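You operate a simulated robot arm through the tools that you are given. There is no shell and no other tool.

Carry out the task below with a simulated robot arm. There is one attempt and no reset: what you move stays moved.

Task
Move the red, orange, blue and pink lollies to their own colour holes.

Only the result counts: the job must be done as asked and must still hold three seconds after the hand-in. Knocking over, shifting, dropping, spilling or breaking anything else fails it.

Robot
A 7-joint arm with a two-finger parallel gripper, fixed in place. Base frame: the origin is at the foot of the arm, x ahead of it, y to its left, z up. Units: cm, degrees, N and s.
With the tool pointing down near the work surface it reaches from about 10 to 64 cm from the base axis. Its first joint turns from -66.0 to 66.0 degrees. Payload 1.57 kg.
The tool frame sits at the grasp point between the pads (the TCP): z along the fingers, y along the line on which they close. The tips reach 3 cm beyond it. The gripper opens to 8 cm. The fingers are 1.7 cm wide and 1.2 cm thick; the gripper's body (4 by 8.2 cm) begins 8 cm behind the TCP.
Orientation is that of the tool frame in the base frame, as a unit quaternion [x, y, z, w]. With the fingers straight down and closing along the base's y, the tool's x points along the base's -x, its y along +y and its z along -z.

Tools
- The arm moves only by the tool play_rows. Its argument "moves" is a list of rows, each an object (a shift or turn left out is 0, a gripper value left out holds the last) with "dp": the shift along the tool's x, y, z in mm, a list of three; "dr": the turn, a rotation vector about the tool's x, y, z in degrees, a list of three; "jaw": the gripper command, from -1 (shut) to 1 (fully open), values between in proportion. In form: [{"dp": [tx, ty, tz], "dr": [rx, ry, rz], "jaw": jaw}, ...]. A call has 1 to 20 rows; each row shifts and turns the commanded pose from where the row before left it, along the tool's axes as they then stand. Each row takes 0.2 s and may step no farther than 5 cm and 8.6 degrees from the row before; otherwise, or with a gripper value out of range, the whole call is refused. A pose out of reach is approached as far as the arm can. The call stops where the force on the tool passes 40 N (or 10 N more than at its start, if that is more) or the arm is blocked; 0.2 s more then pass. The fingers move at their own pace (about 7.2 cm/s each) and stop on an object; they squeeze with about 24 N. The grip force told is the motor's: it shows also when the fingers shut on nothing. Time passes only in rows, and 0.2 s behind the last, so rows that do not move let the fingers close. The reply holds the time, the measured pose of the TCP, the force on the tool along the base axes, the opening and the grip force, in the units named above and with some noise, with the torque about the TCP (base axes, N m) and any sound that the robot's microphone picked up.
- Cameras (640 x 400 px; columns grow to the right, rows downward): "scene" is fixed at [4.58, 42.23, 143.65]; the picture's right is [-0.86, -0.52, 0.00], its down [-0.23, 0.37, -0.90] and it looks along [0.47, -0.77, -0.44] (base axes); focal length 358 px, centre (320, 200). "wrist" rides on the gripper at [7.2, -0.7, -12.2] in the tool frame; the picture's right is [0.09, 1.00, 0.00], its down [-0.84, 0.08, -0.54] and it looks along [-0.54, 0.05, 0.84] (tool axes); focal length 238 px, centre (320, 200). There is no depth. A picture from a camera that has moved, and an enlarged one, comes with that camera's place and axes in the base frame and with its lens.
- grab_frame(camera): a new picture of that camera. It takes no simulated time.
- close_up(camera, box): a new picture of the part [left, top, right, bottom] of that camera's present view, enlarged. It takes no simulated time.
- close_job(): hands the job in; it is judged then, once.

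Places have to be worked out from the pictures, the camera data and where the tool is seen. Open the gripper and draw the arm clear of the work before you hand the job in, unless the task says otherwise.

The tools are called after "Call:" as a command line: name --argument value ..., lists and objects as JSON in quotes. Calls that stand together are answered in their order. play_rows: Moves the arm, as the interface text tells. Its arguments: {"type":"object","properties":{"moves":{"type":"array","items":{"type":"object","properties":{"dp":{"type":"array","items":{"type":"number"}},"dr":{"type":"array","items":{"type":"number"}},"jaw":{"type":"number"}}}}},"required":["moves"]} The other tools are called the same way: grab_frame (camera) takes a picture; close_up (camera, box) takes an enlarged picture of a part of a camera's view; close_job () hands the job in.

At the start:

```text
clock: 0.0
eef_pos: [32.89, -25.03, 123.02]
tool_rot: [0.0, 1.0, 0.0, 0.001]
ft_force: [0.3, 0.1, 0.2]
moment: [-0.01, -0.01, 0.05]
opening: 7.99
grip_force: 0.1
```

scene: 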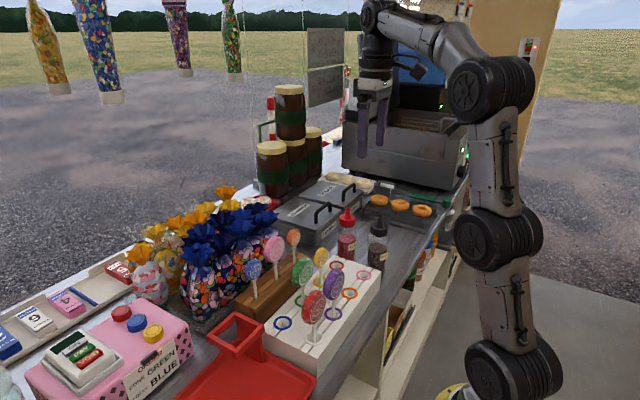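
wrist: 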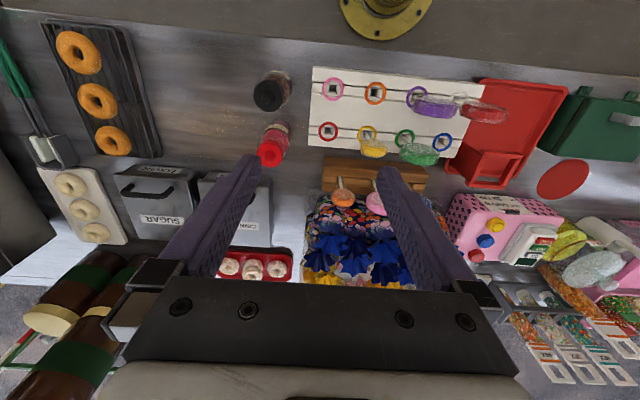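

I'll begin by looking closely at the lolly stands with both cameras.

Call:
close_up --camera "scene" --box '[220, 210, 400, 370]'

Call:
close_up --camera "wrist" --box '[290, 50, 530, 220]'

```text
2.50 times, centred on (310, 290) of scene
camera zoom: at [4.58, 42.23, 143.65], right [-0.86, -0.52, 0.0], down [-0.23, 0.37, -0.9], along [0.47, -0.77, -0.44], focal length 894 px, centre (345, -25)
```

zoom: 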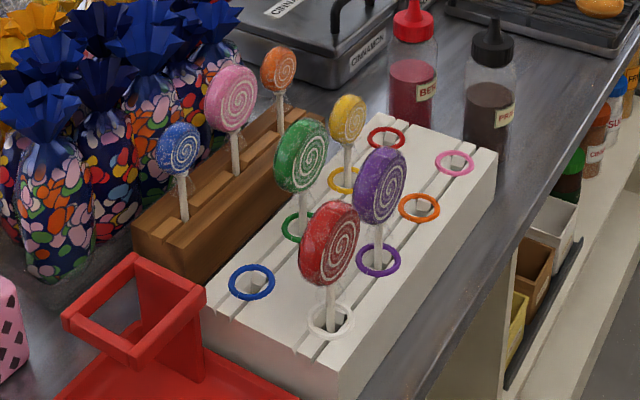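

```text
2.35 times, centred on (410, 135) of wrist
camera zoom: at [25.77, -25.55, 135.18], right [-0.09, 1.0, 0.0], down [0.84, 0.08, 0.54], along [0.54, 0.05, -0.84], focal length 561 px, centre (108, 353)
```

zoom: 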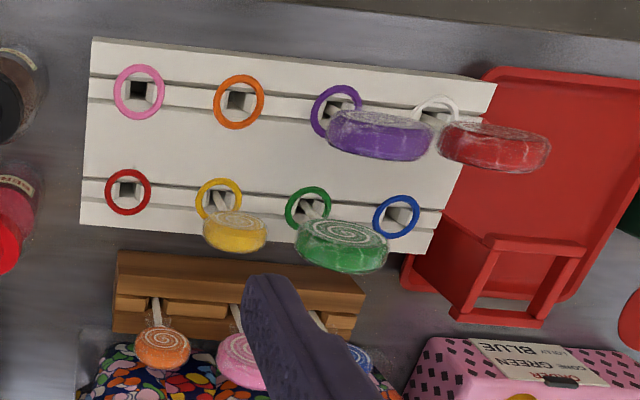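

Triangulating from both cameras puts the ring grid at x≈31.75 and 39.3, y≈-22.7, -15.1, -7.6 and 0, with the stand top at z≈89.7. I'll move the hand, still high up, to see the wooden stand better.

Call:
play_rows --moves '[{"dp": [-30, 32, 10]}, {"dp": [-30, 32, 10]}, {"dp": [-30, 32, 10]}, {"dp": [-30, 32, 10]}, {"dp": [0, 0, 0]}]'

Call:
grab_frame --camera "wrist"

Call:
grab_frame --camera "scene"

```text
clock: 1.2
eef_pos: [44.93, -12.25, 118.96]
tool_rot: [0.0, 1.0, 0.0, 0.0]
ft_force: [0.2, 0.1, -0.3]
moment: [0.0, 0.03, -0.03]
opening: 7.99
grip_force: 0.0
```

```text
taken
camera wrist: at [37.84, -12.88, 131.12], right [-0.09, 1.0, 0.0], down [0.84, 0.08, 0.54], along [0.54, 0.05, -0.84], focal length 238 px, centre (320, 200)
```

wrist: 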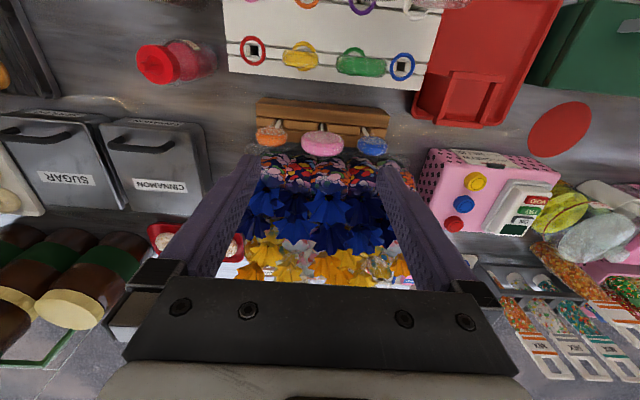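

```text
taken
```

scene: 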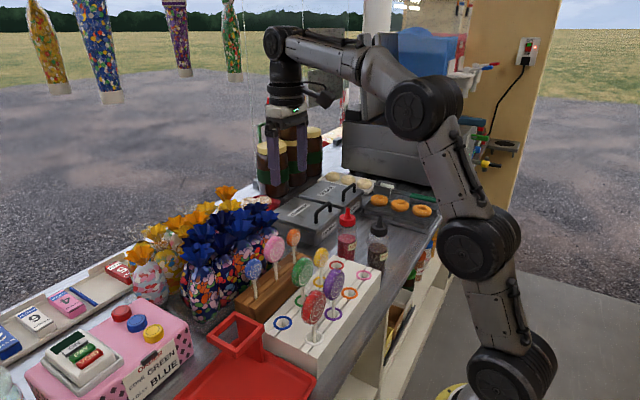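

Call:
close_up --camera "wrist" --box '[230, 80, 430, 205]'

Call:
close_up --camera "wrist" --box '[220, 0, 440, 110]'

Call:
close_up --camera "scene" --box '[225, 220, 315, 330]'

Call:
close_up --camera "scene" --box '[260, 240, 390, 370]'

```text
3.20 times, centred on (330, 142) of wrist
camera zoom: at [37.84, -12.88, 131.12], right [-0.09, 1.0, 0.0], down [0.84, 0.08, 0.54], along [0.54, 0.05, -0.84], focal length 763 px, centre (288, 384)
```

zoom: 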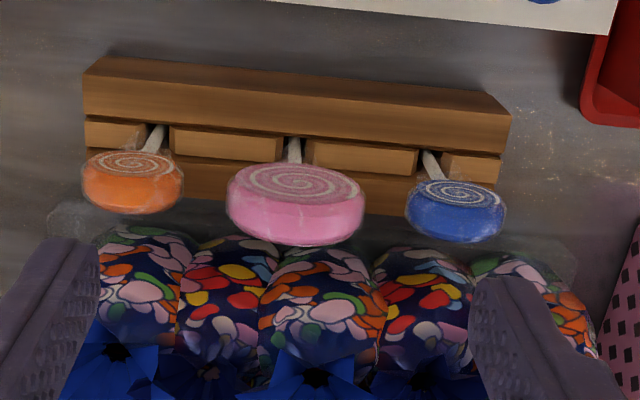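

```text
2.91 times, centred on (330, 55) of wrist
camera zoom: at [37.84, -12.88, 131.12], right [-0.09, 1.0, 0.0], down [0.84, 0.08, 0.54], along [0.54, 0.05, -0.84], focal length 693 px, centre (291, 622)
```

zoom: 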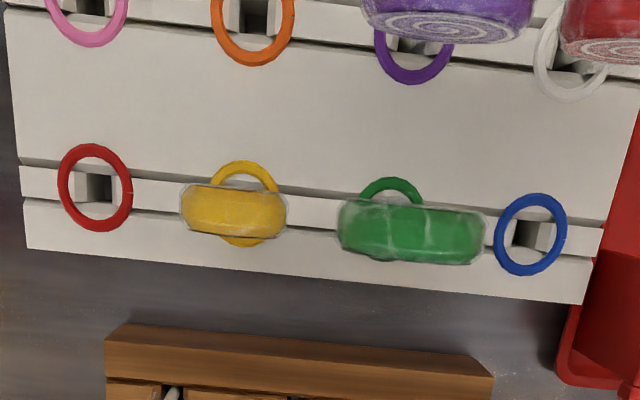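

```text
3.64 times, centred on (270, 275) of scene
camera zoom: at [4.58, 42.23, 143.65], right [-0.86, -0.52, 0.0], down [-0.23, 0.37, -0.9], along [0.47, -0.77, -0.44], focal length 1301 px, centre (502, -73)
```

zoom: 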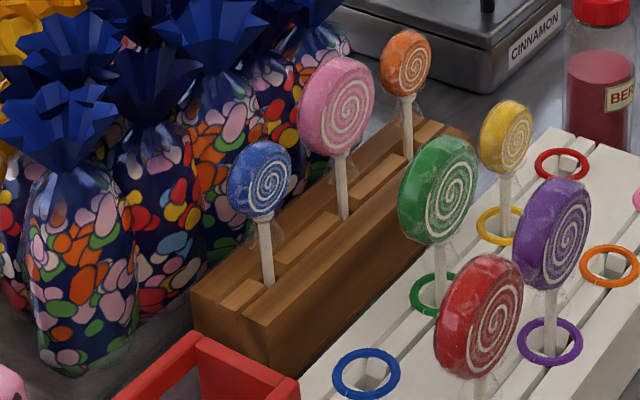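

```text
3.08 times, centred on (325, 305) of scene
camera zoom: at [4.58, 42.23, 143.65], right [-0.86, -0.52, 0.0], down [-0.23, 0.37, -0.9], along [0.47, -0.77, -0.44], focal length 1101 px, centre (305, -123)
```

zoom: 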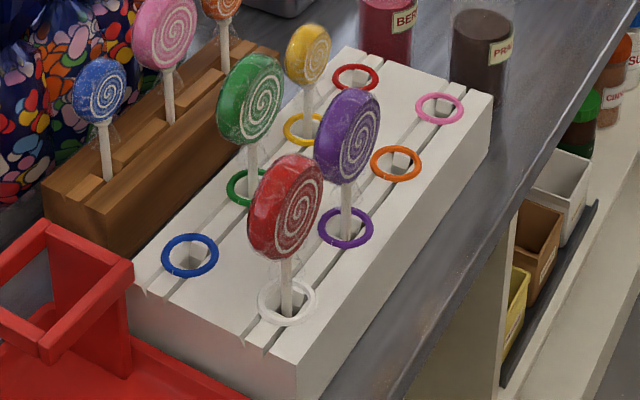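

The discs' faces point along ±x, with centres at about x=49.55, y≈-18.9, -11.4 and -3.9. I'll move to the +y side while high and yaw the hand 90° so the fingers close along x, then check the gap to the candy bags.

Call:
play_rows --moves '[{"dp": [-10, 45, 5]}, {"dp": [-10, 45, 5]}, {"dp": [-10, 45, 5]}, {"dp": [-10, 45, 5]}, {"dr": [0, 0, 8.182]}, {"dr": [0, 0, 8.182]}, {"dr": [0, 0, 8.182]}, {"dr": [0, 0, 8.182]}, {"dr": [0, 0, 8.182]}, {"dr": [0, 0, 8.182]}, {"dr": [0, 0, 8.182]}, {"dr": [0, 0, 8.182]}, {"dr": [0, 0, 8.182]}, {"dr": [0, 0, 8.182]}, {"dr": [0, 0, 8.18]}, {"dp": [0, 0, 0]}]'

Call:
grab_frame --camera "wrist"

Call:
grab_frame --camera "scene"

```text
clock: 4.6
eef_pos: [48.81, 5.99, 117.1]
tool_rot: [0.708, 0.706, 0.0, 0.0]
ft_force: [-0.8, 0.2, -0.1]
moment: [-0.02, 0.03, -0.01]
opening: 7.99
grip_force: 0.1
```

```text
taken
camera wrist: at [48.36, 13.14, 129.19], right [1.0, 0.09, 0.0], down [0.08, -0.84, 0.54], along [0.05, -0.54, -0.84], focal length 238 px, centre (320, 200)
```

wrist: 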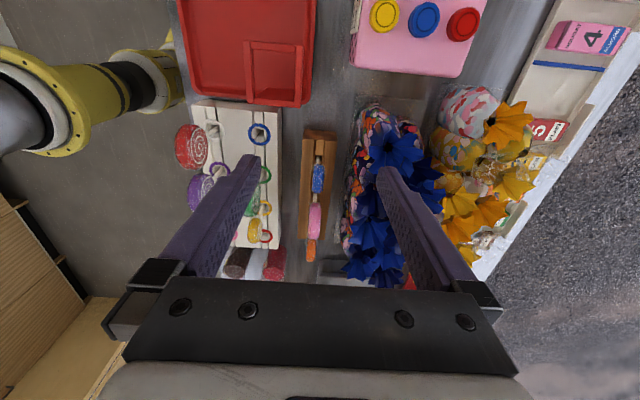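

```text
taken
```

scene: 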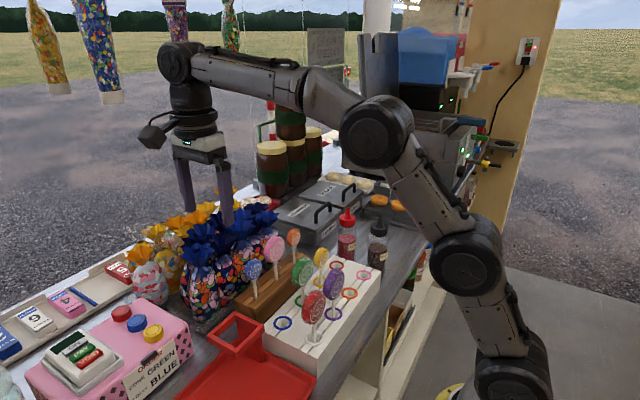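

Call:
close_up --camera "wrist" --box '[170, 90, 450, 290]'

Call:
close_up --camera "wrist" --box '[280, 90, 440, 205]'

```text
2.00 times, centred on (310, 190) of wrist
camera zoom: at [48.36, 13.14, 129.19], right [1.0, 0.09, 0.0], down [0.08, -0.84, 0.54], along [0.05, -0.54, -0.84], focal length 477 px, centre (340, 220)
```

zoom: 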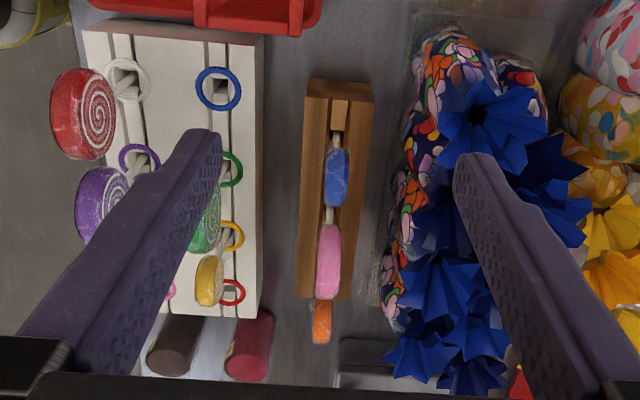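

```text
3.48 times, centred on (360, 148) of wrist
camera zoom: at [48.36, 13.14, 129.19], right [1.0, 0.09, 0.0], down [0.08, -0.84, 0.54], along [0.05, -0.54, -0.84], focal length 829 px, centre (181, 383)
```

zoom: 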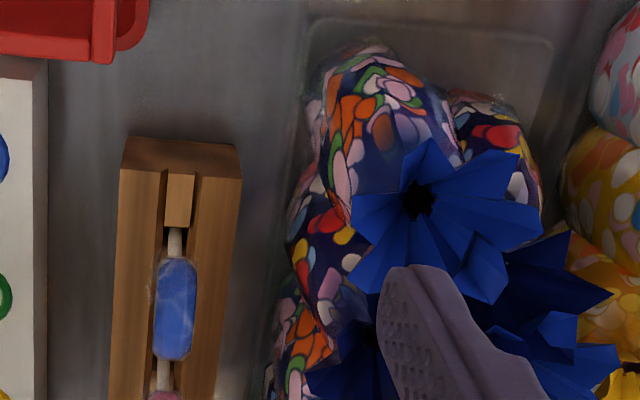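

There is a clear gap: the bags start at x≈54.4 or beyond, and the discs sit at x≈49.6. I'll take the red lolly first, so I'm moving above it at about (31.75, -0.2) with the jaw part open.

Call:
play_rows --moves '[{"dp": [-15.3, -43.3, 0], "jaw": 0.25}, {"dp": [-15.3, -43.3, 0]}, {"dp": [-15.3, -43.3, 0]}, {"dp": [-15.3, -43.3, 0]}, {"dp": [0, 0, 40]}, {"dp": [0, 0, 30]}, {"dp": [0, 0, 0]}]'

Call:
grab_frame --camera "wrist"

Call:
close_up --camera "scene" --box '[240, 180, 400, 340]'

```text
clock: 6.2
eef_pos: [31.39, -0.34, 110.16]
tool_rot: [0.707, 0.707, 0.0, -0.001]
ft_force: [-0.3, 0.1, 0.3]
moment: [0.03, 0.01, 0.02]
opening: 4.96
grip_force: 0.1
```

```text
taken
camera wrist: at [30.79, 6.87, 122.23], right [1.0, 0.09, 0.0], down [0.08, -0.84, 0.54], along [0.05, -0.54, -0.84], focal length 238 px, centre (320, 200)
```

wrist: 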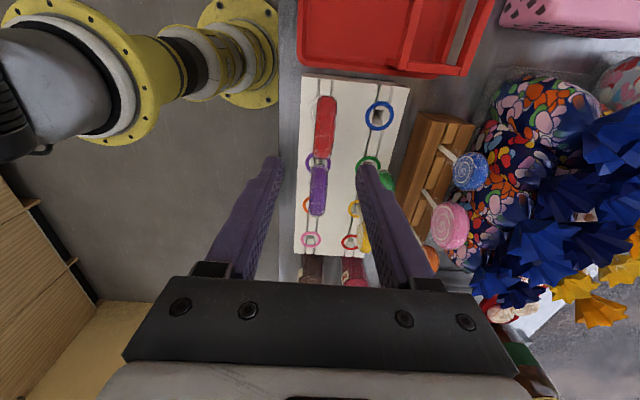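

```text
2.50 times, centred on (320, 260) of scene
camera zoom: at [4.58, 42.23, 143.65], right [-0.86, -0.52, 0.0], down [-0.23, 0.37, -0.9], along [0.47, -0.77, -0.44], focal length 894 px, centre (320, 50)
```

zoom: 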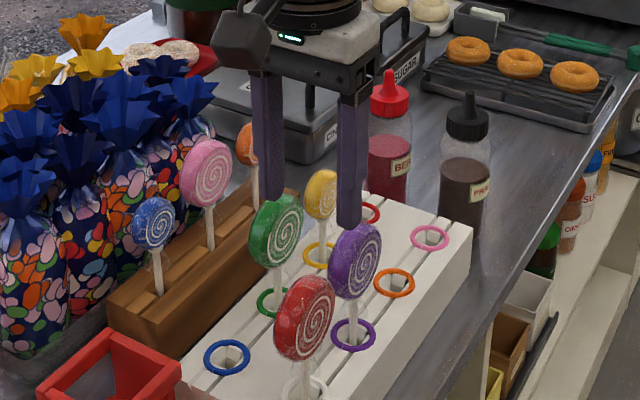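

Call:
close_up --camera "wrist" --box '[260, 70, 420, 190]'

Call:
close_up --camera "wrist" --box '[290, 85, 370, 185]'

```text
3.33 times, centred on (340, 130) of wrist
camera zoom: at [30.79, 6.87, 122.23], right [1.0, 0.09, 0.0], down [0.08, -0.84, 0.54], along [0.05, -0.54, -0.84], focal length 794 px, centre (253, 433)
```

zoom: 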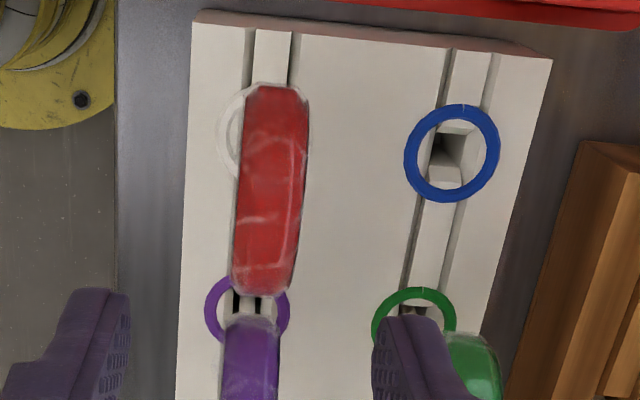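

```text
4.00 times, centred on (330, 135) of wrist
camera zoom: at [30.79, 6.87, 122.23], right [1.0, 0.09, 0.0], down [0.08, -0.84, 0.54], along [0.05, -0.54, -0.84], focal length 953 px, centre (280, 460)
```

zoom: 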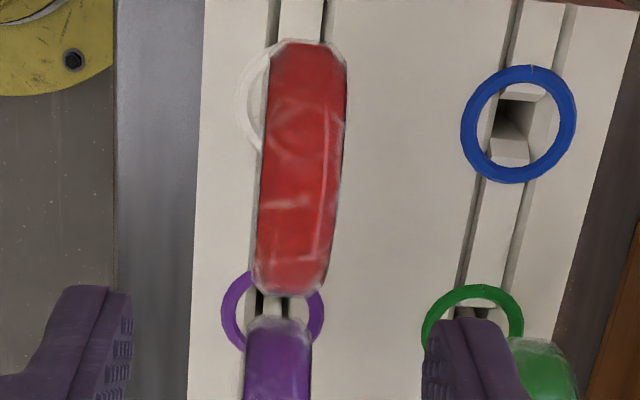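

The red disc's centre is at about (31.9, -0.1, 97.7), and the TCP is about 0.4 short in x and 0.25 off in y. I'll correct that, go down so the pads straddle the disc, and check before closing.

Call:
play_rows --moves '[{"dp": [2.5, 4.0, 0]}, {"dp": [0, 0, 40]}, {"dp": [0, 0, 40]}, {"dp": [0, 0, 30]}, {"dp": [0, 0, 16]}, {"dp": [0, 0, 0]}]'

Call:
grab_frame --camera "wrist"

Call:
close_up --camera "scene" --box '[240, 200, 400, 360]'

```text
clock: 7.6
eef_pos: [32.1, -0.26, 97.57]
tool_rot: [0.707, 0.707, 0.001, 0.0]
ft_force: [0.2, 0.5, 0.1]
moment: [0.03, 0.0, 0.01]
opening: 5.01
grip_force: 0.1
```

```text
taken
camera wrist: at [31.52, 7.03, 109.72], right [1.0, 0.09, 0.0], down [0.08, -0.84, 0.54], along [0.05, -0.54, -0.84], focal length 238 px, centre (320, 200)
```

wrist: 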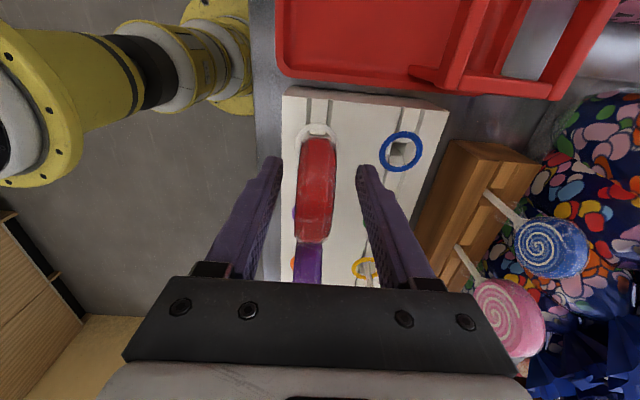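

```text
2.50 times, centred on (320, 280) of scene
camera zoom: at [4.58, 42.23, 143.65], right [-0.86, -0.52, 0.0], down [-0.23, 0.37, -0.9], along [0.47, -0.77, -0.44], focal length 894 px, centre (320, 0)
```

zoom: 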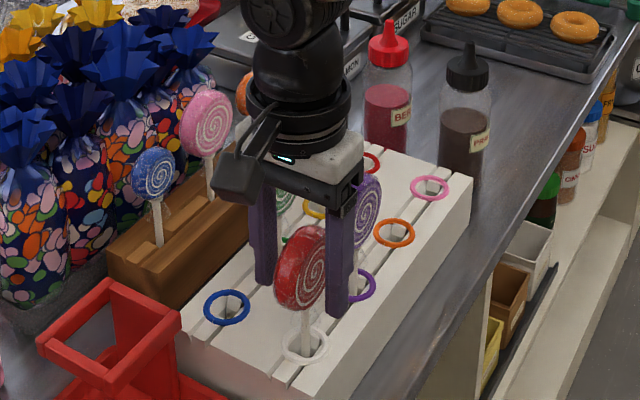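

The disc sits centred between the pads with no contact, so I'm closing the gripper on it.

Call:
play_rows --moves '[{"jaw": -1}, {"dp": [0, 0, 0]}, {"dp": [0, 0, 0]}, {"dp": [0, 0, 0]}]'

Call:
grab_frame --camera "wrist"

Call:
close_up --camera "scene" --box '[240, 200, 400, 360]'

```text
clock: 8.6
eef_pos: [32.2, -0.23, 97.66]
tool_rot: [0.707, 0.707, 0.0, 0.0]
ft_force: [-0.9, 0.1, -0.8]
moment: [0.0, 0.09, 0.02]
opening: 1.71
grip_force: 23.8
```

```text
taken
camera wrist: at [31.52, 7.04, 109.75], right [1.0, 0.09, 0.0], down [0.08, -0.84, 0.54], along [0.05, -0.54, -0.84], focal length 238 px, centre (320, 200)
```

wrist: 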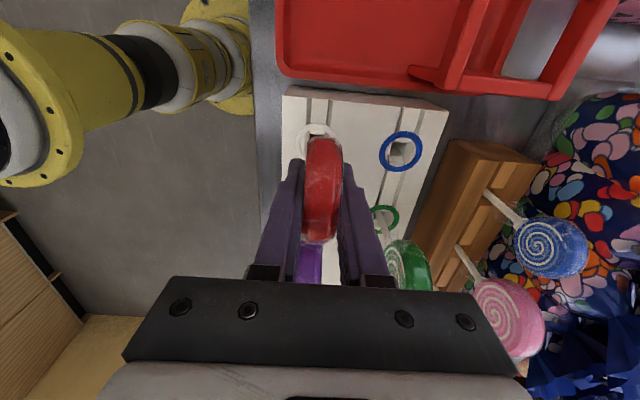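

```text
2.50 times, centred on (320, 280) of scene
camera zoom: at [4.58, 42.23, 143.65], right [-0.86, -0.52, 0.0], down [-0.23, 0.37, -0.9], along [0.47, -0.77, -0.44], focal length 894 px, centre (320, 0)
```

zoom: 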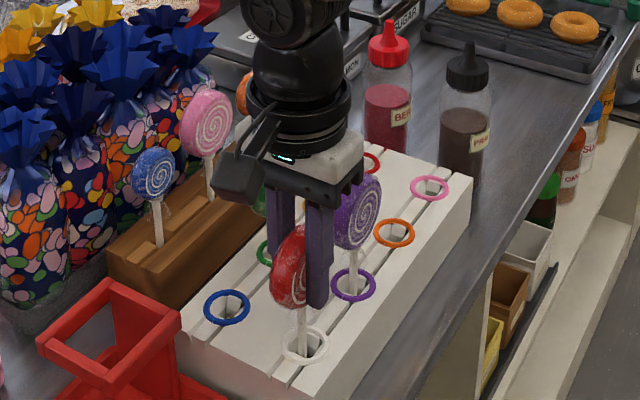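

Red is gripped with the opening at 1.71 and about 24 N. I'll lift straight up in steps.

Call:
play_rows --moves '[{"dp": [0, 0, -20]}, {"dp": [0, 0, -30]}, {"dp": [0, 0, -40]}, {"dp": [0, 0, -40]}, {"dp": [0, 0, -40]}, {"dp": [0, 0, -40]}, {"dp": [0, 0, 0]}]'

Call:
grab_frame --camera "scene"

Call:
grab_frame --camera "wrist"

```text
clock: 10.2
eef_pos: [31.81, -0.19, 118.71]
tool_rot: [0.707, 0.707, 0.0, 0.0]
ft_force: [0.1, -0.2, -0.1]
moment: [-0.02, 0.0, 0.02]
opening: 1.74
grip_force: 24.0
```

```text
taken
```

scene: 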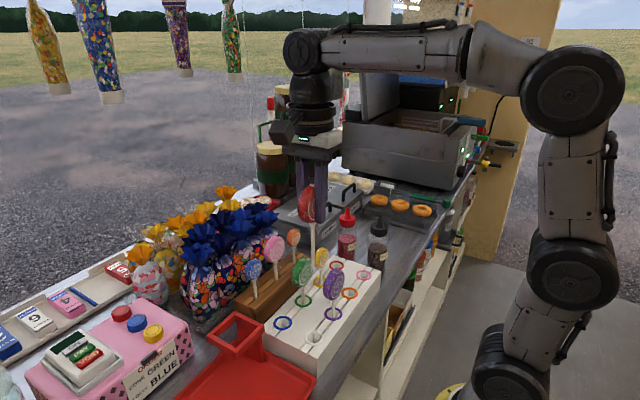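

```text
taken
camera wrist: at [31.31, 7.01, 130.82], right [1.0, 0.09, 0.0], down [0.08, -0.84, 0.54], along [0.05, -0.54, -0.84], focal length 238 px, centre (320, 200)
```

wrist: 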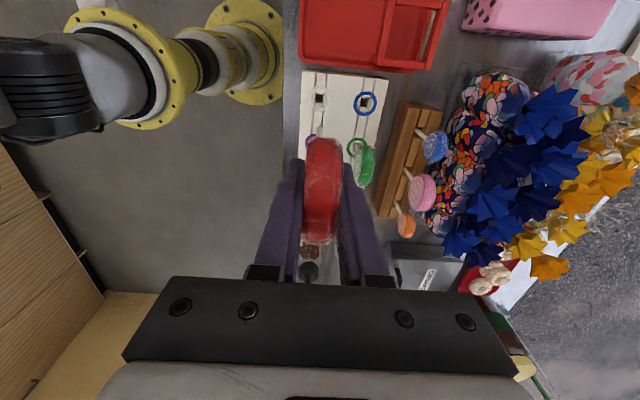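

Call:
close_up --camera "scene" --box '[270, 150, 370, 270]'

Call:
close_up --camera "scene" --box '[265, 240, 390, 350]'

Call:
close_up --camera "wrist" --box '[280, 60, 400, 260]'

```text
3.33 times, centred on (320, 210) of scene
camera zoom: at [4.58, 42.23, 143.65], right [-0.86, -0.52, 0.0], down [-0.23, 0.37, -0.9], along [0.47, -0.77, -0.44], focal length 1192 px, centre (320, 167)
```

zoom: 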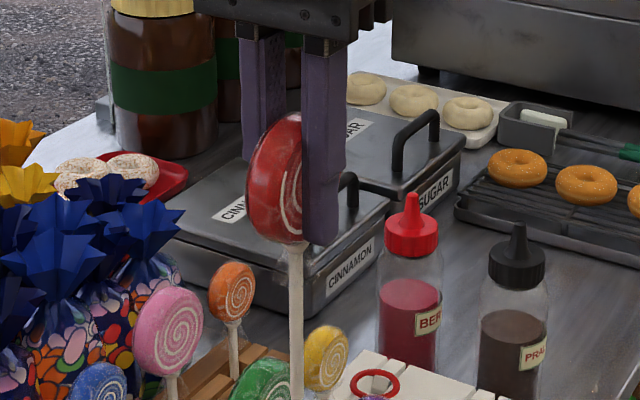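

```text
3.64 times, centred on (328, 295) of scene
camera zoom: at [4.58, 42.23, 143.65], right [-0.86, -0.52, 0.0], down [-0.23, 0.37, -0.9], along [0.47, -0.77, -0.44], focal length 1301 px, centre (293, -146)
```

zoom: 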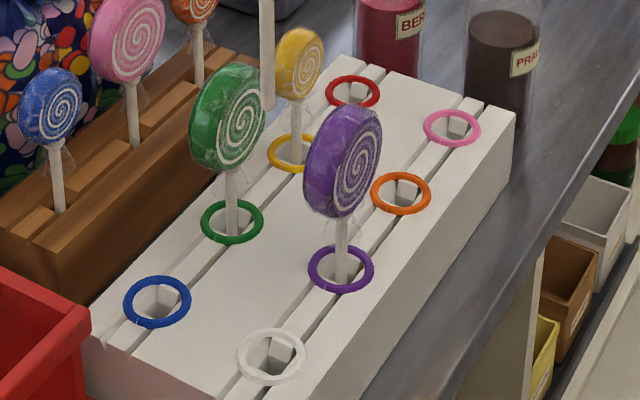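

```text
2.00 times, centred on (340, 160) of wrist
camera zoom: at [31.31, 7.01, 130.82], right [1.0, 0.09, 0.0], down [0.08, -0.84, 0.54], along [0.05, -0.54, -0.84], focal length 477 px, centre (280, 280)
```

zoom: 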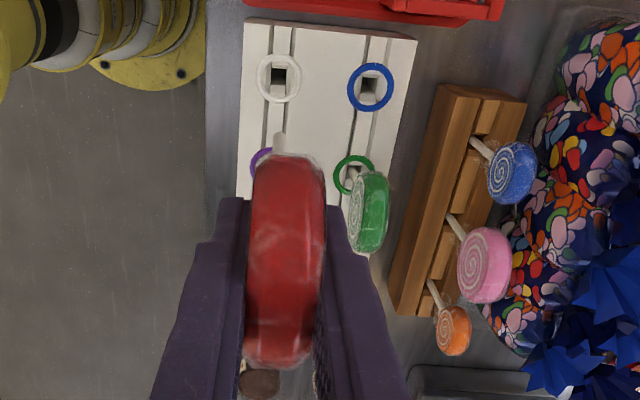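

The stick tip sits about 13 cm below the TCP and directly under it, and the hole floor is at z≈84.6. The red hole is at (39.25, -22.6), so I'm moving there while still high.

Call:
play_rows --moves '[{"dp": [-37.4, 12.3, 0]}, {"dp": [-37.4, 12.3, 0]}, {"dp": [-37.4, 12.3, 0]}, {"dp": [-37.4, 12.3, 0]}, {"dp": [-37.4, 12.3, 0]}, {"dp": [-37.4, 12.3, 0]}, {"dp": [0, 0, 0]}, {"dp": [0, 0, 0]}]'

Call:
grab_frame --camera "scene"

Call:
grab_frame --camera "wrist"

```text
clock: 12.0
eef_pos: [39.38, -22.57, 118.53]
tool_rot: [0.707, 0.707, 0.0, 0.0]
ft_force: [0.9, 0.4, -1.1]
moment: [0.0, 0.02, 0.0]
opening: 1.72
grip_force: 23.9
```

```text
taken
```

scene: 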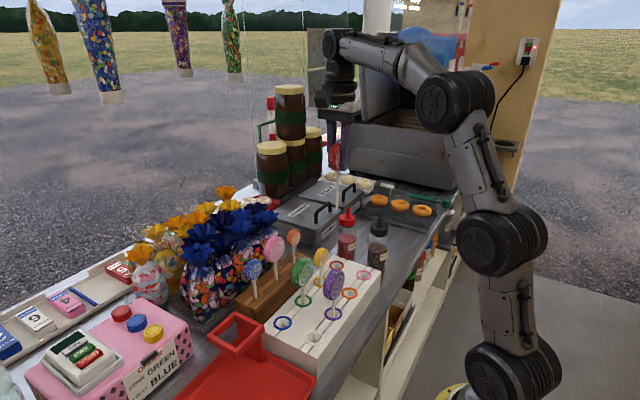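

```text
taken
camera wrist: at [38.86, -15.31, 130.69], right [1.0, 0.09, 0.0], down [0.08, -0.84, 0.54], along [0.05, -0.54, -0.84], focal length 238 px, centre (320, 200)
```

wrist: 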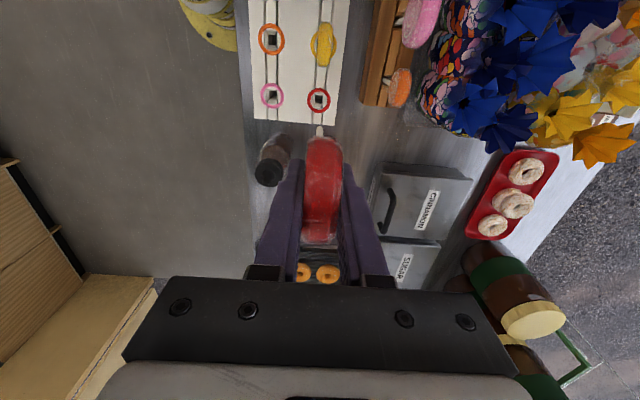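

Call:
close_up --camera "wrist" --box '[270, 75, 370, 145]'

Call:
close_up --camera "scene" --box '[300, 130, 400, 290]'

```text
5.71 times, centred on (320, 110) of wrist
camera zoom: at [38.86, -15.31, 130.69], right [1.0, 0.09, 0.0], down [0.08, -0.84, 0.54], along [0.05, -0.54, -0.84], focal length 1362 px, centre (320, 714)
```

zoom: 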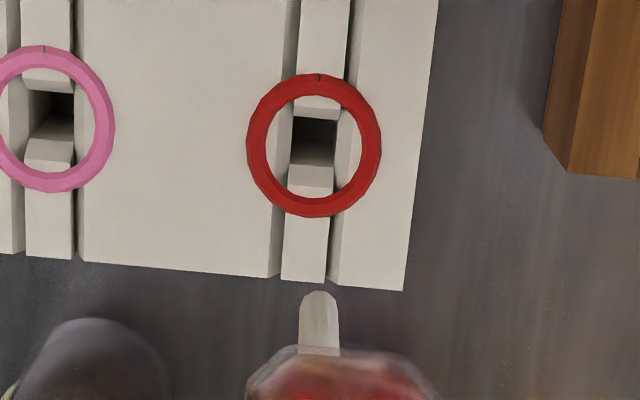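

```text
2.50 times, centred on (350, 210) of scene
camera zoom: at [4.58, 42.23, 143.65], right [-0.86, -0.52, 0.0], down [-0.23, 0.37, -0.9], along [0.47, -0.77, -0.44], focal length 894 px, centre (245, 175)
```

zoom: 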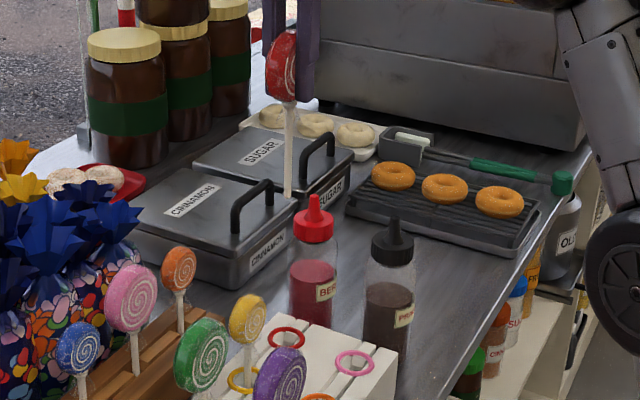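

The stick tip is at about (39.5, -22.4), against a hole centre near (39.35, -22.7). I'll nudge by (-0.15, -0.28) and go down to just above the stand for a check.

Call:
play_rows --moves '[{"dp": [-2.8, -1.5, 0]}, {"dp": [0, 0, 40]}, {"dp": [0, 0, 40]}, {"dp": [0, 0, 40]}, {"dp": [0, 0, 25]}, {"dp": [0, 0, 0]}, {"dp": [0, 0, 0]}]'

Call:
grab_frame --camera "wrist"

Call:
close_up --camera "wrist" --box '[270, 75, 370, 145]'

Call:
close_up --camera "scene" --box '[300, 190, 400, 310]'

```text
clock: 13.6
eef_pos: [39.51, -22.66, 104.06]
tool_rot: [0.707, 0.707, 0.0, 0.0]
ft_force: [0.0, -0.2, 0.1]
moment: [-0.05, -0.05, -0.03]
opening: 1.75
grip_force: 24.2
```

```text
taken
camera wrist: at [38.88, -15.42, 116.12], right [1.0, 0.09, 0.0], down [0.08, -0.84, 0.54], along [0.05, -0.54, -0.84], focal length 238 px, centre (320, 200)
```

wrist: 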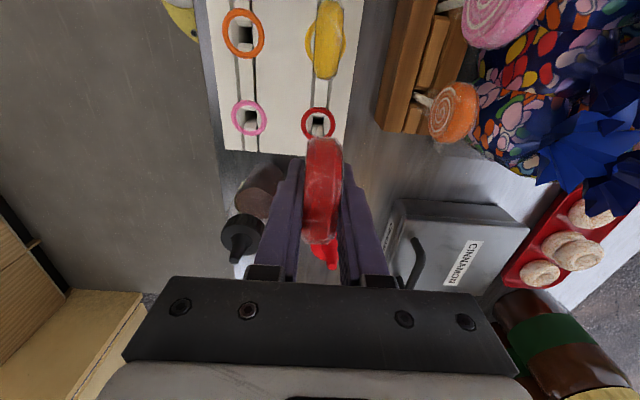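

```text
5.71 times, centred on (320, 110) of wrist
camera zoom: at [38.88, -15.42, 116.12], right [1.0, 0.09, 0.0], down [0.08, -0.84, 0.54], along [0.05, -0.54, -0.84], focal length 1362 px, centre (320, 714)
```

zoom: 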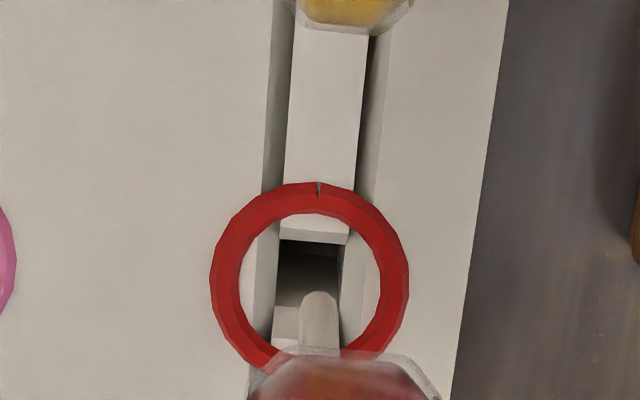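

```text
3.33 times, centred on (350, 250) of scene
camera zoom: at [4.58, 42.23, 143.65], right [-0.86, -0.52, 0.0], down [-0.23, 0.37, -0.9], along [0.47, -0.77, -0.44], focal length 1192 px, centre (220, 33)
```

zoom: 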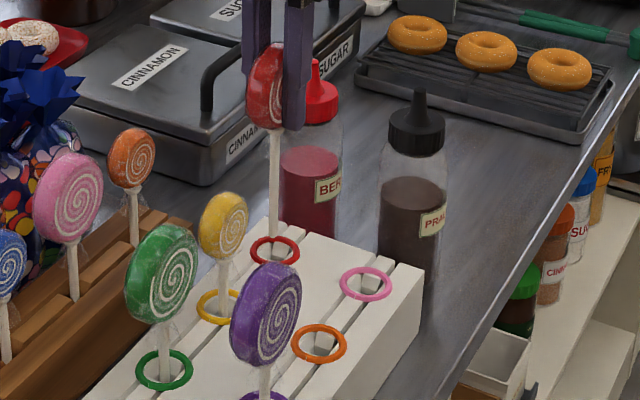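

The tip is 1.2 cm above the ring and about 0.16 too far in +x. I'll nudge -1.6 mm in x and lower it gently.

Call:
play_rows --moves '[{"dp": [0, -1.6, 0]}, {"dp": [0, 0, 0]}, {"dp": [0, 0, 10]}, {"dp": [0, 0, 10]}, {"dp": [0, 0, 10]}, {"dp": [0, 0, 10]}, {"dp": [0, 0, 0]}]'

Call:
close_up --camera "scene" --box '[300, 190, 400, 310]'

Call:
close_up --camera "wrist" --box '[270, 75, 370, 145]'

```text
clock: 15.2
eef_pos: [39.1, -22.9, 100.05]
tool_rot: [0.707, 0.707, 0.0, -0.001]
ft_force: [0.7, 0.0, -0.9]
moment: [-0.01, -0.01, 0.0]
opening: 1.73
grip_force: 23.9
```

```text
3.33 times, centred on (350, 250) of scene
camera zoom: at [4.58, 42.23, 143.65], right [-0.86, -0.52, 0.0], down [-0.23, 0.37, -0.9], along [0.47, -0.77, -0.44], focal length 1192 px, centre (220, 33)
```

zoom: 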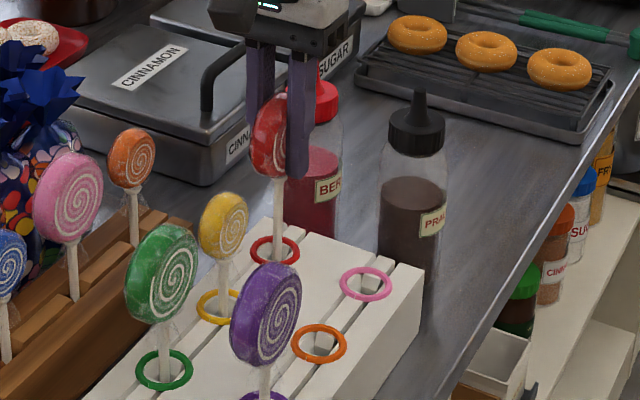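

```text
5.71 times, centred on (320, 110) of wrist
camera zoom: at [38.58, -15.59, 112.16], right [1.0, 0.09, 0.0], down [0.08, -0.84, 0.54], along [0.05, -0.54, -0.84], focal length 1362 px, centre (320, 714)
```

zoom: 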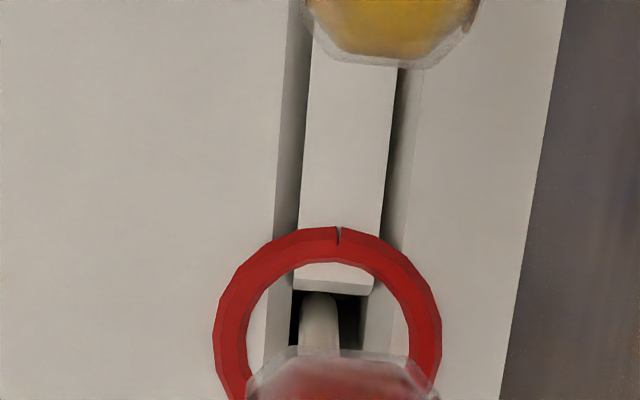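

The stick is in the hole with no reaction force. I'll lower the remaining ~2.3 cm to the seated height.

Call:
play_rows --moves '[{"dp": [0, 0.8, 8]}, {"dp": [0, 0, 8]}, {"dp": [0, 0, 6]}, {"dp": [0, 0, 0]}]'

Call:
close_up --camera "scene" --box '[300, 190, 400, 310]'

```text
clock: 16.2
eef_pos: [39.03, -22.67, 97.77]
tool_rot: [0.707, 0.707, 0.001, 0.0]
ft_force: [-0.3, 0.5, -1.0]
moment: [0.02, 0.01, -0.03]
opening: 1.75
grip_force: 24.4
```

```text
3.33 times, centred on (350, 250) of scene
camera zoom: at [4.58, 42.23, 143.65], right [-0.86, -0.52, 0.0], down [-0.23, 0.37, -0.9], along [0.47, -0.77, -0.44], focal length 1192 px, centre (220, 33)
```

zoom: 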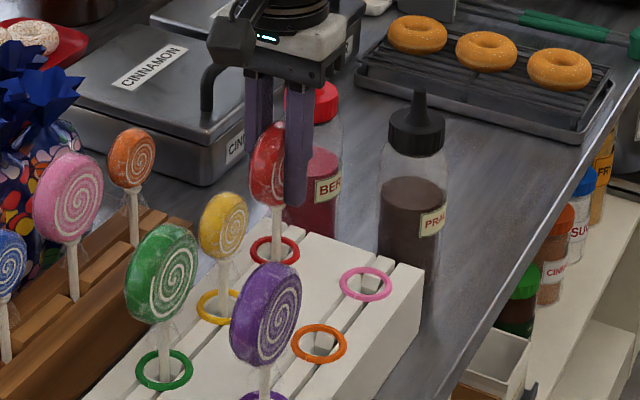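

It is almost seated (97.77 against 97.6 originally). I'll lower 1.5 mm more and then open the jaw.

Call:
play_rows --moves '[{"dp": [0, 0, 1.5]}, {"dp": [0, 0, 0]}, {"dp": [0, 0, 0], "jaw": -0.3}, {"dp": [0, 0, 0], "jaw": 0.25}, {"dp": [0, 0, 0]}, {"dp": [0, 0, 0]}]'

Call:
close_up --camera "scene" --box '[300, 190, 400, 310]'

Call:
grab_frame --camera "wrist"

```text
clock: 17.6
eef_pos: [39.08, -22.68, 97.65]
tool_rot: [0.707, 0.707, 0.0, -0.001]
ft_force: [0.5, 0.7, 0.8]
moment: [0.0, -0.05, 0.04]
opening: 5.02
grip_force: 0.1
```

```text
3.33 times, centred on (350, 250) of scene
camera zoom: at [4.58, 42.23, 143.65], right [-0.86, -0.52, 0.0], down [-0.23, 0.37, -0.9], along [0.47, -0.77, -0.44], focal length 1192 px, centre (220, 33)
```

zoom: 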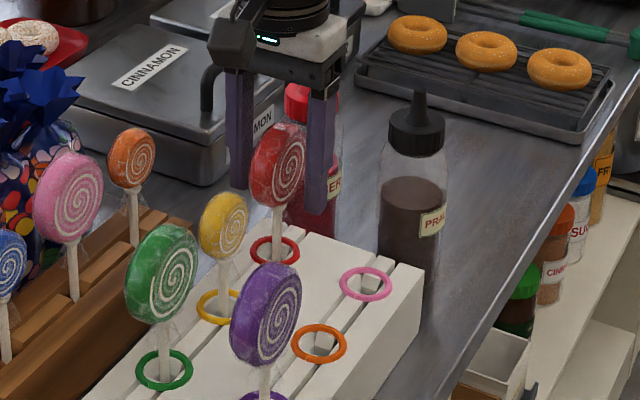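

```text
taken
camera wrist: at [38.56, -15.46, 109.74], right [1.0, 0.09, 0.0], down [0.08, -0.84, 0.54], along [0.05, -0.54, -0.84], focal length 238 px, centre (320, 200)
```

wrist: 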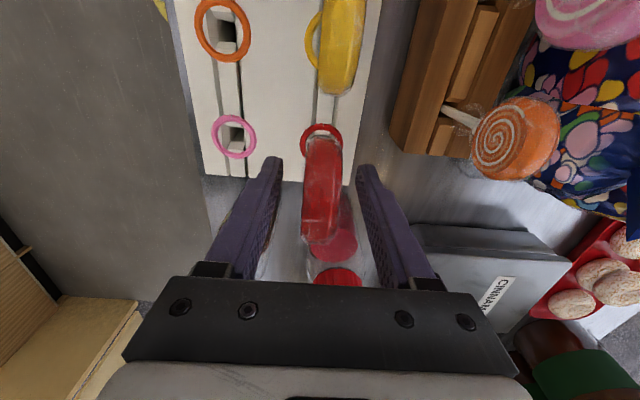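

Red stands upright in its hole. I'll lift clear and move over the orange lolly at about (49.6, -18.95).

Call:
play_rows --moves '[{"dp": [0, 0, -20]}, {"dp": [0, 0, -40]}, {"dp": [0, 0, -40]}, {"dp": [0, 0, -40]}, {"dp": [12.3, 34.8, 0], "jaw": 0.125}, {"dp": [12.3, 34.8, 0]}, {"dp": [12.3, 34.8, 0]}, {"dp": [0, 0, 0]}, {"dp": [0, 0, 0]}]'

Call:
grab_frame --camera "wrist"

Call:
close_up --camera "scene" --box '[220, 150, 400, 330]'

```text
clock: 19.6
eef_pos: [49.54, -19.16, 112.05]
tool_rot: [0.707, 0.707, -0.001, -0.001]
ft_force: [-0.7, -0.1, -0.9]
moment: [-0.03, -0.03, 0.01]
opening: 4.5
grip_force: 0.0
```

```text
taken
camera wrist: at [48.96, -11.86, 124.12], right [1.0, 0.09, 0.0], down [0.08, -0.84, 0.54], along [0.05, -0.54, -0.84], focal length 238 px, centre (320, 200)
```

wrist: 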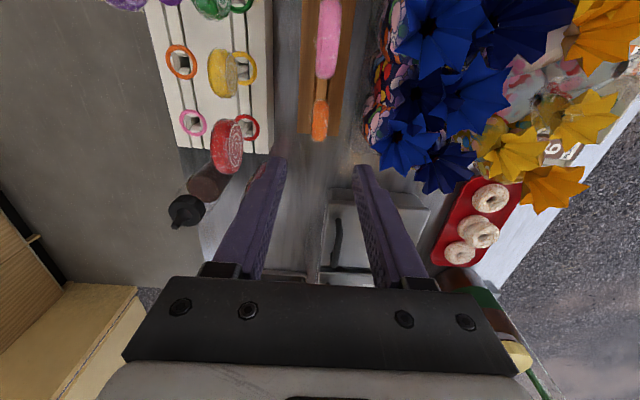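

```text
2.22 times, centred on (310, 240) of scene
camera zoom: at [4.58, 42.23, 143.65], right [-0.86, -0.52, 0.0], down [-0.23, 0.37, -0.9], along [0.47, -0.77, -0.44], focal length 795 px, centre (342, 111)
```

zoom: 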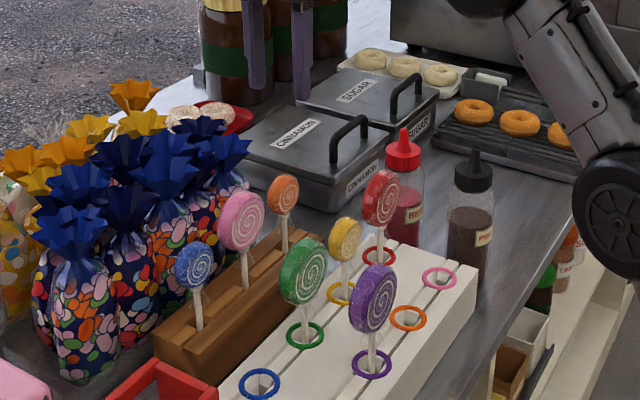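

Call:
close_up --camera "wrist" --box '[270, 70, 390, 190]'

```text
3.33 times, centred on (330, 130) of wrist
camera zoom: at [48.96, -11.86, 124.12], right [1.0, 0.09, 0.0], down [0.08, -0.84, 0.54], along [0.05, -0.54, -0.84], focal length 794 px, centre (287, 433)
```

zoom: 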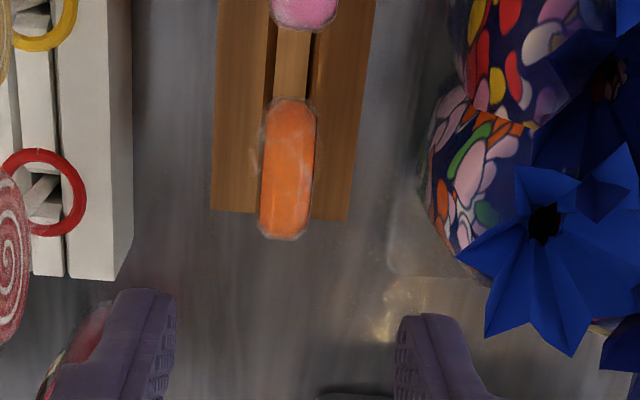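

Orange's disc centre is at about (49.64, -19.0, 96.5) with a 2.2 cm radius, and the bags are more than 2 cm beyond the outer finger. I'll go down around the disc.

Call:
play_rows --moves '[{"dp": [1.0, 0.8, 0]}, {"dp": [0, 0, 40]}, {"dp": [0, 0, 40]}, {"dp": [0, 0, 40]}, {"dp": [0, 0, 34]}, {"dp": [0, 0, 0]}, {"dp": [0, 0, 0]}]'

Call:
grab_frame --camera "wrist"

Call:
close_up --camera "scene" --box '[220, 180, 360, 320]'

```text
clock: 21.2
eef_pos: [49.55, -19.16, 96.33]
tool_rot: [0.707, 0.707, 0.0, -0.001]
ft_force: [-0.1, 0.1, -0.4]
moment: [0.02, 0.0, -0.01]
opening: 4.5
grip_force: 0.0
```

```text
taken
camera wrist: at [49.01, -11.89, 108.39], right [1.0, 0.09, 0.0], down [0.08, -0.84, 0.54], along [0.05, -0.54, -0.84], focal length 238 px, centre (320, 200)
```

wrist: 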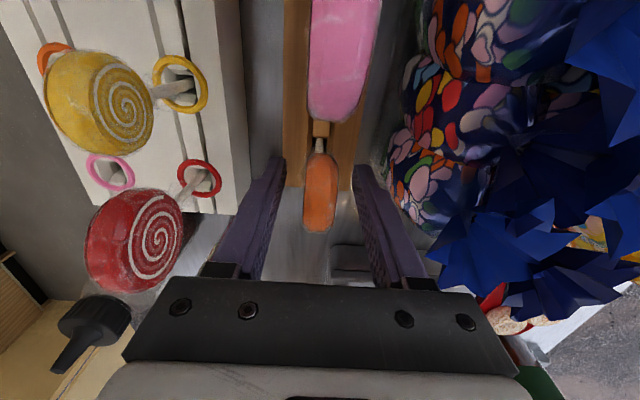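

```text
2.86 times, centred on (290, 250) of scene
camera zoom: at [4.58, 42.23, 143.65], right [-0.86, -0.52, 0.0], down [-0.23, 0.37, -0.9], along [0.47, -0.77, -0.44], focal length 1022 px, centre (406, 57)
```

zoom: 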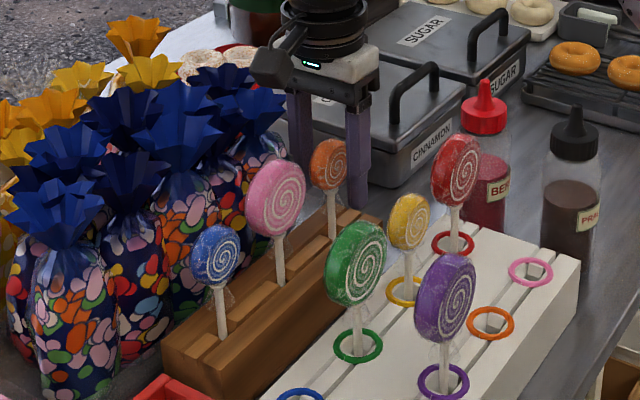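

Orange is centred between the pads, so I'm closing.

Call:
play_rows --moves '[{"jaw": -1}, {"dp": [0, 0, 0]}, {"dp": [0, 0, 0]}, {"dp": [0, 0, 0]}]'

Call:
close_up --camera "wrist" --box '[250, 100, 400, 250]'

Call:
close_up --camera "scene" --box '[220, 180, 360, 320]'

```text
clock: 22.2
eef_pos: [49.56, -19.13, 96.25]
tool_rot: [0.707, 0.707, 0.0, 0.0]
ft_force: [0.0, 0.5, 0.6]
moment: [-0.01, 0.0, -0.01]
opening: 1.52
grip_force: 24.2
```

```text
2.67 times, centred on (325, 175) of wrist
camera zoom: at [49.01, -11.88, 108.41], right [1.0, 0.09, 0.0], down [0.08, -0.84, 0.54], along [0.05, -0.54, -0.84], focal length 636 px, centre (307, 267)
```

zoom: 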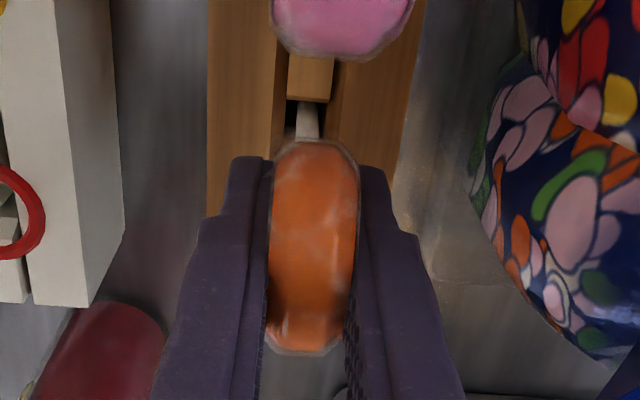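

```text
2.86 times, centred on (290, 250) of scene
camera zoom: at [4.58, 42.23, 143.65], right [-0.86, -0.52, 0.0], down [-0.23, 0.37, -0.9], along [0.47, -0.77, -0.44], focal length 1022 px, centre (406, 57)
```

zoom: 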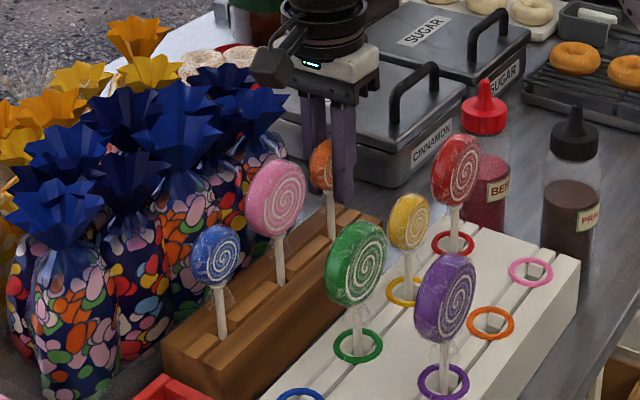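

Orange is gripped with the opening at 1.52 and the TCP at z=96.3. I'll lift straight up 22 cm.

Call:
play_rows --moves '[{"dp": [0, 0, -20]}, {"dp": [0, 0, -40]}, {"dp": [0, 0, -40]}, {"dp": [0, 0, -40]}, {"dp": [0, 0, -40]}, {"dp": [0, 0, -40]}, {"dp": [0, 0, 0]}]'

Call:
close_up --camera "scene" --box '[240, 130, 380, 270]'

Call:
grab_frame --camera "wrist"

```text
clock: 23.8
eef_pos: [49.73, -18.72, 118.02]
tool_rot: [0.708, 0.707, -0.001, 0.0]
ft_force: [-0.8, -0.2, 0.1]
moment: [-0.01, 0.02, 0.04]
opening: 1.51
grip_force: 23.6
```

```text
2.86 times, centred on (310, 200) of scene
camera zoom: at [4.58, 42.23, 143.65], right [-0.86, -0.52, 0.0], down [-0.23, 0.37, -0.9], along [0.47, -0.77, -0.44], focal length 1022 px, centre (349, 200)
```

zoom: 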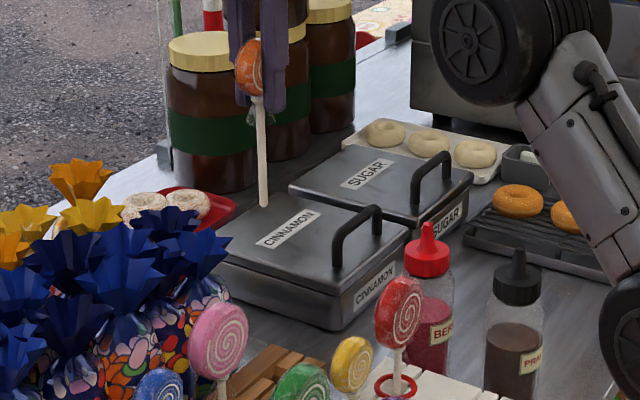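

```text
taken
camera wrist: at [49.17, -11.55, 130.19], right [1.0, 0.09, 0.0], down [0.08, -0.84, 0.54], along [0.05, -0.54, -0.84], focal length 238 px, centre (320, 200)
```

wrist: 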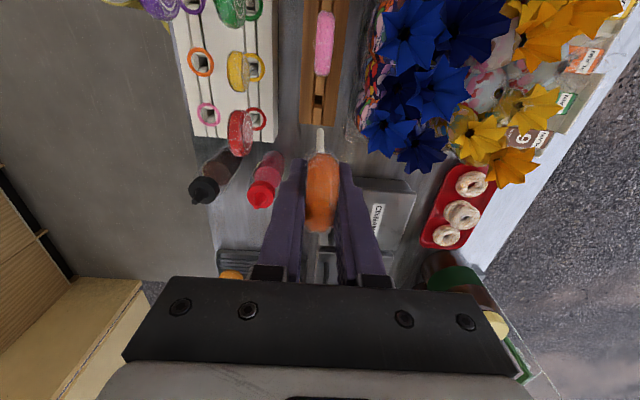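

Call:
close_up --camera "wrist" --box '[270, 100, 370, 170]'

```text
5.71 times, centred on (320, 135) of wrist
camera zoom: at [49.17, -11.55, 130.19], right [1.0, 0.09, 0.0], down [0.08, -0.84, 0.54], along [0.05, -0.54, -0.84], focal length 1362 px, centre (320, 571)
```

zoom: 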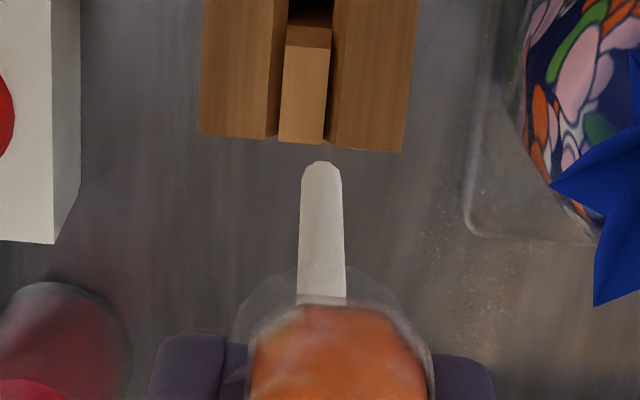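

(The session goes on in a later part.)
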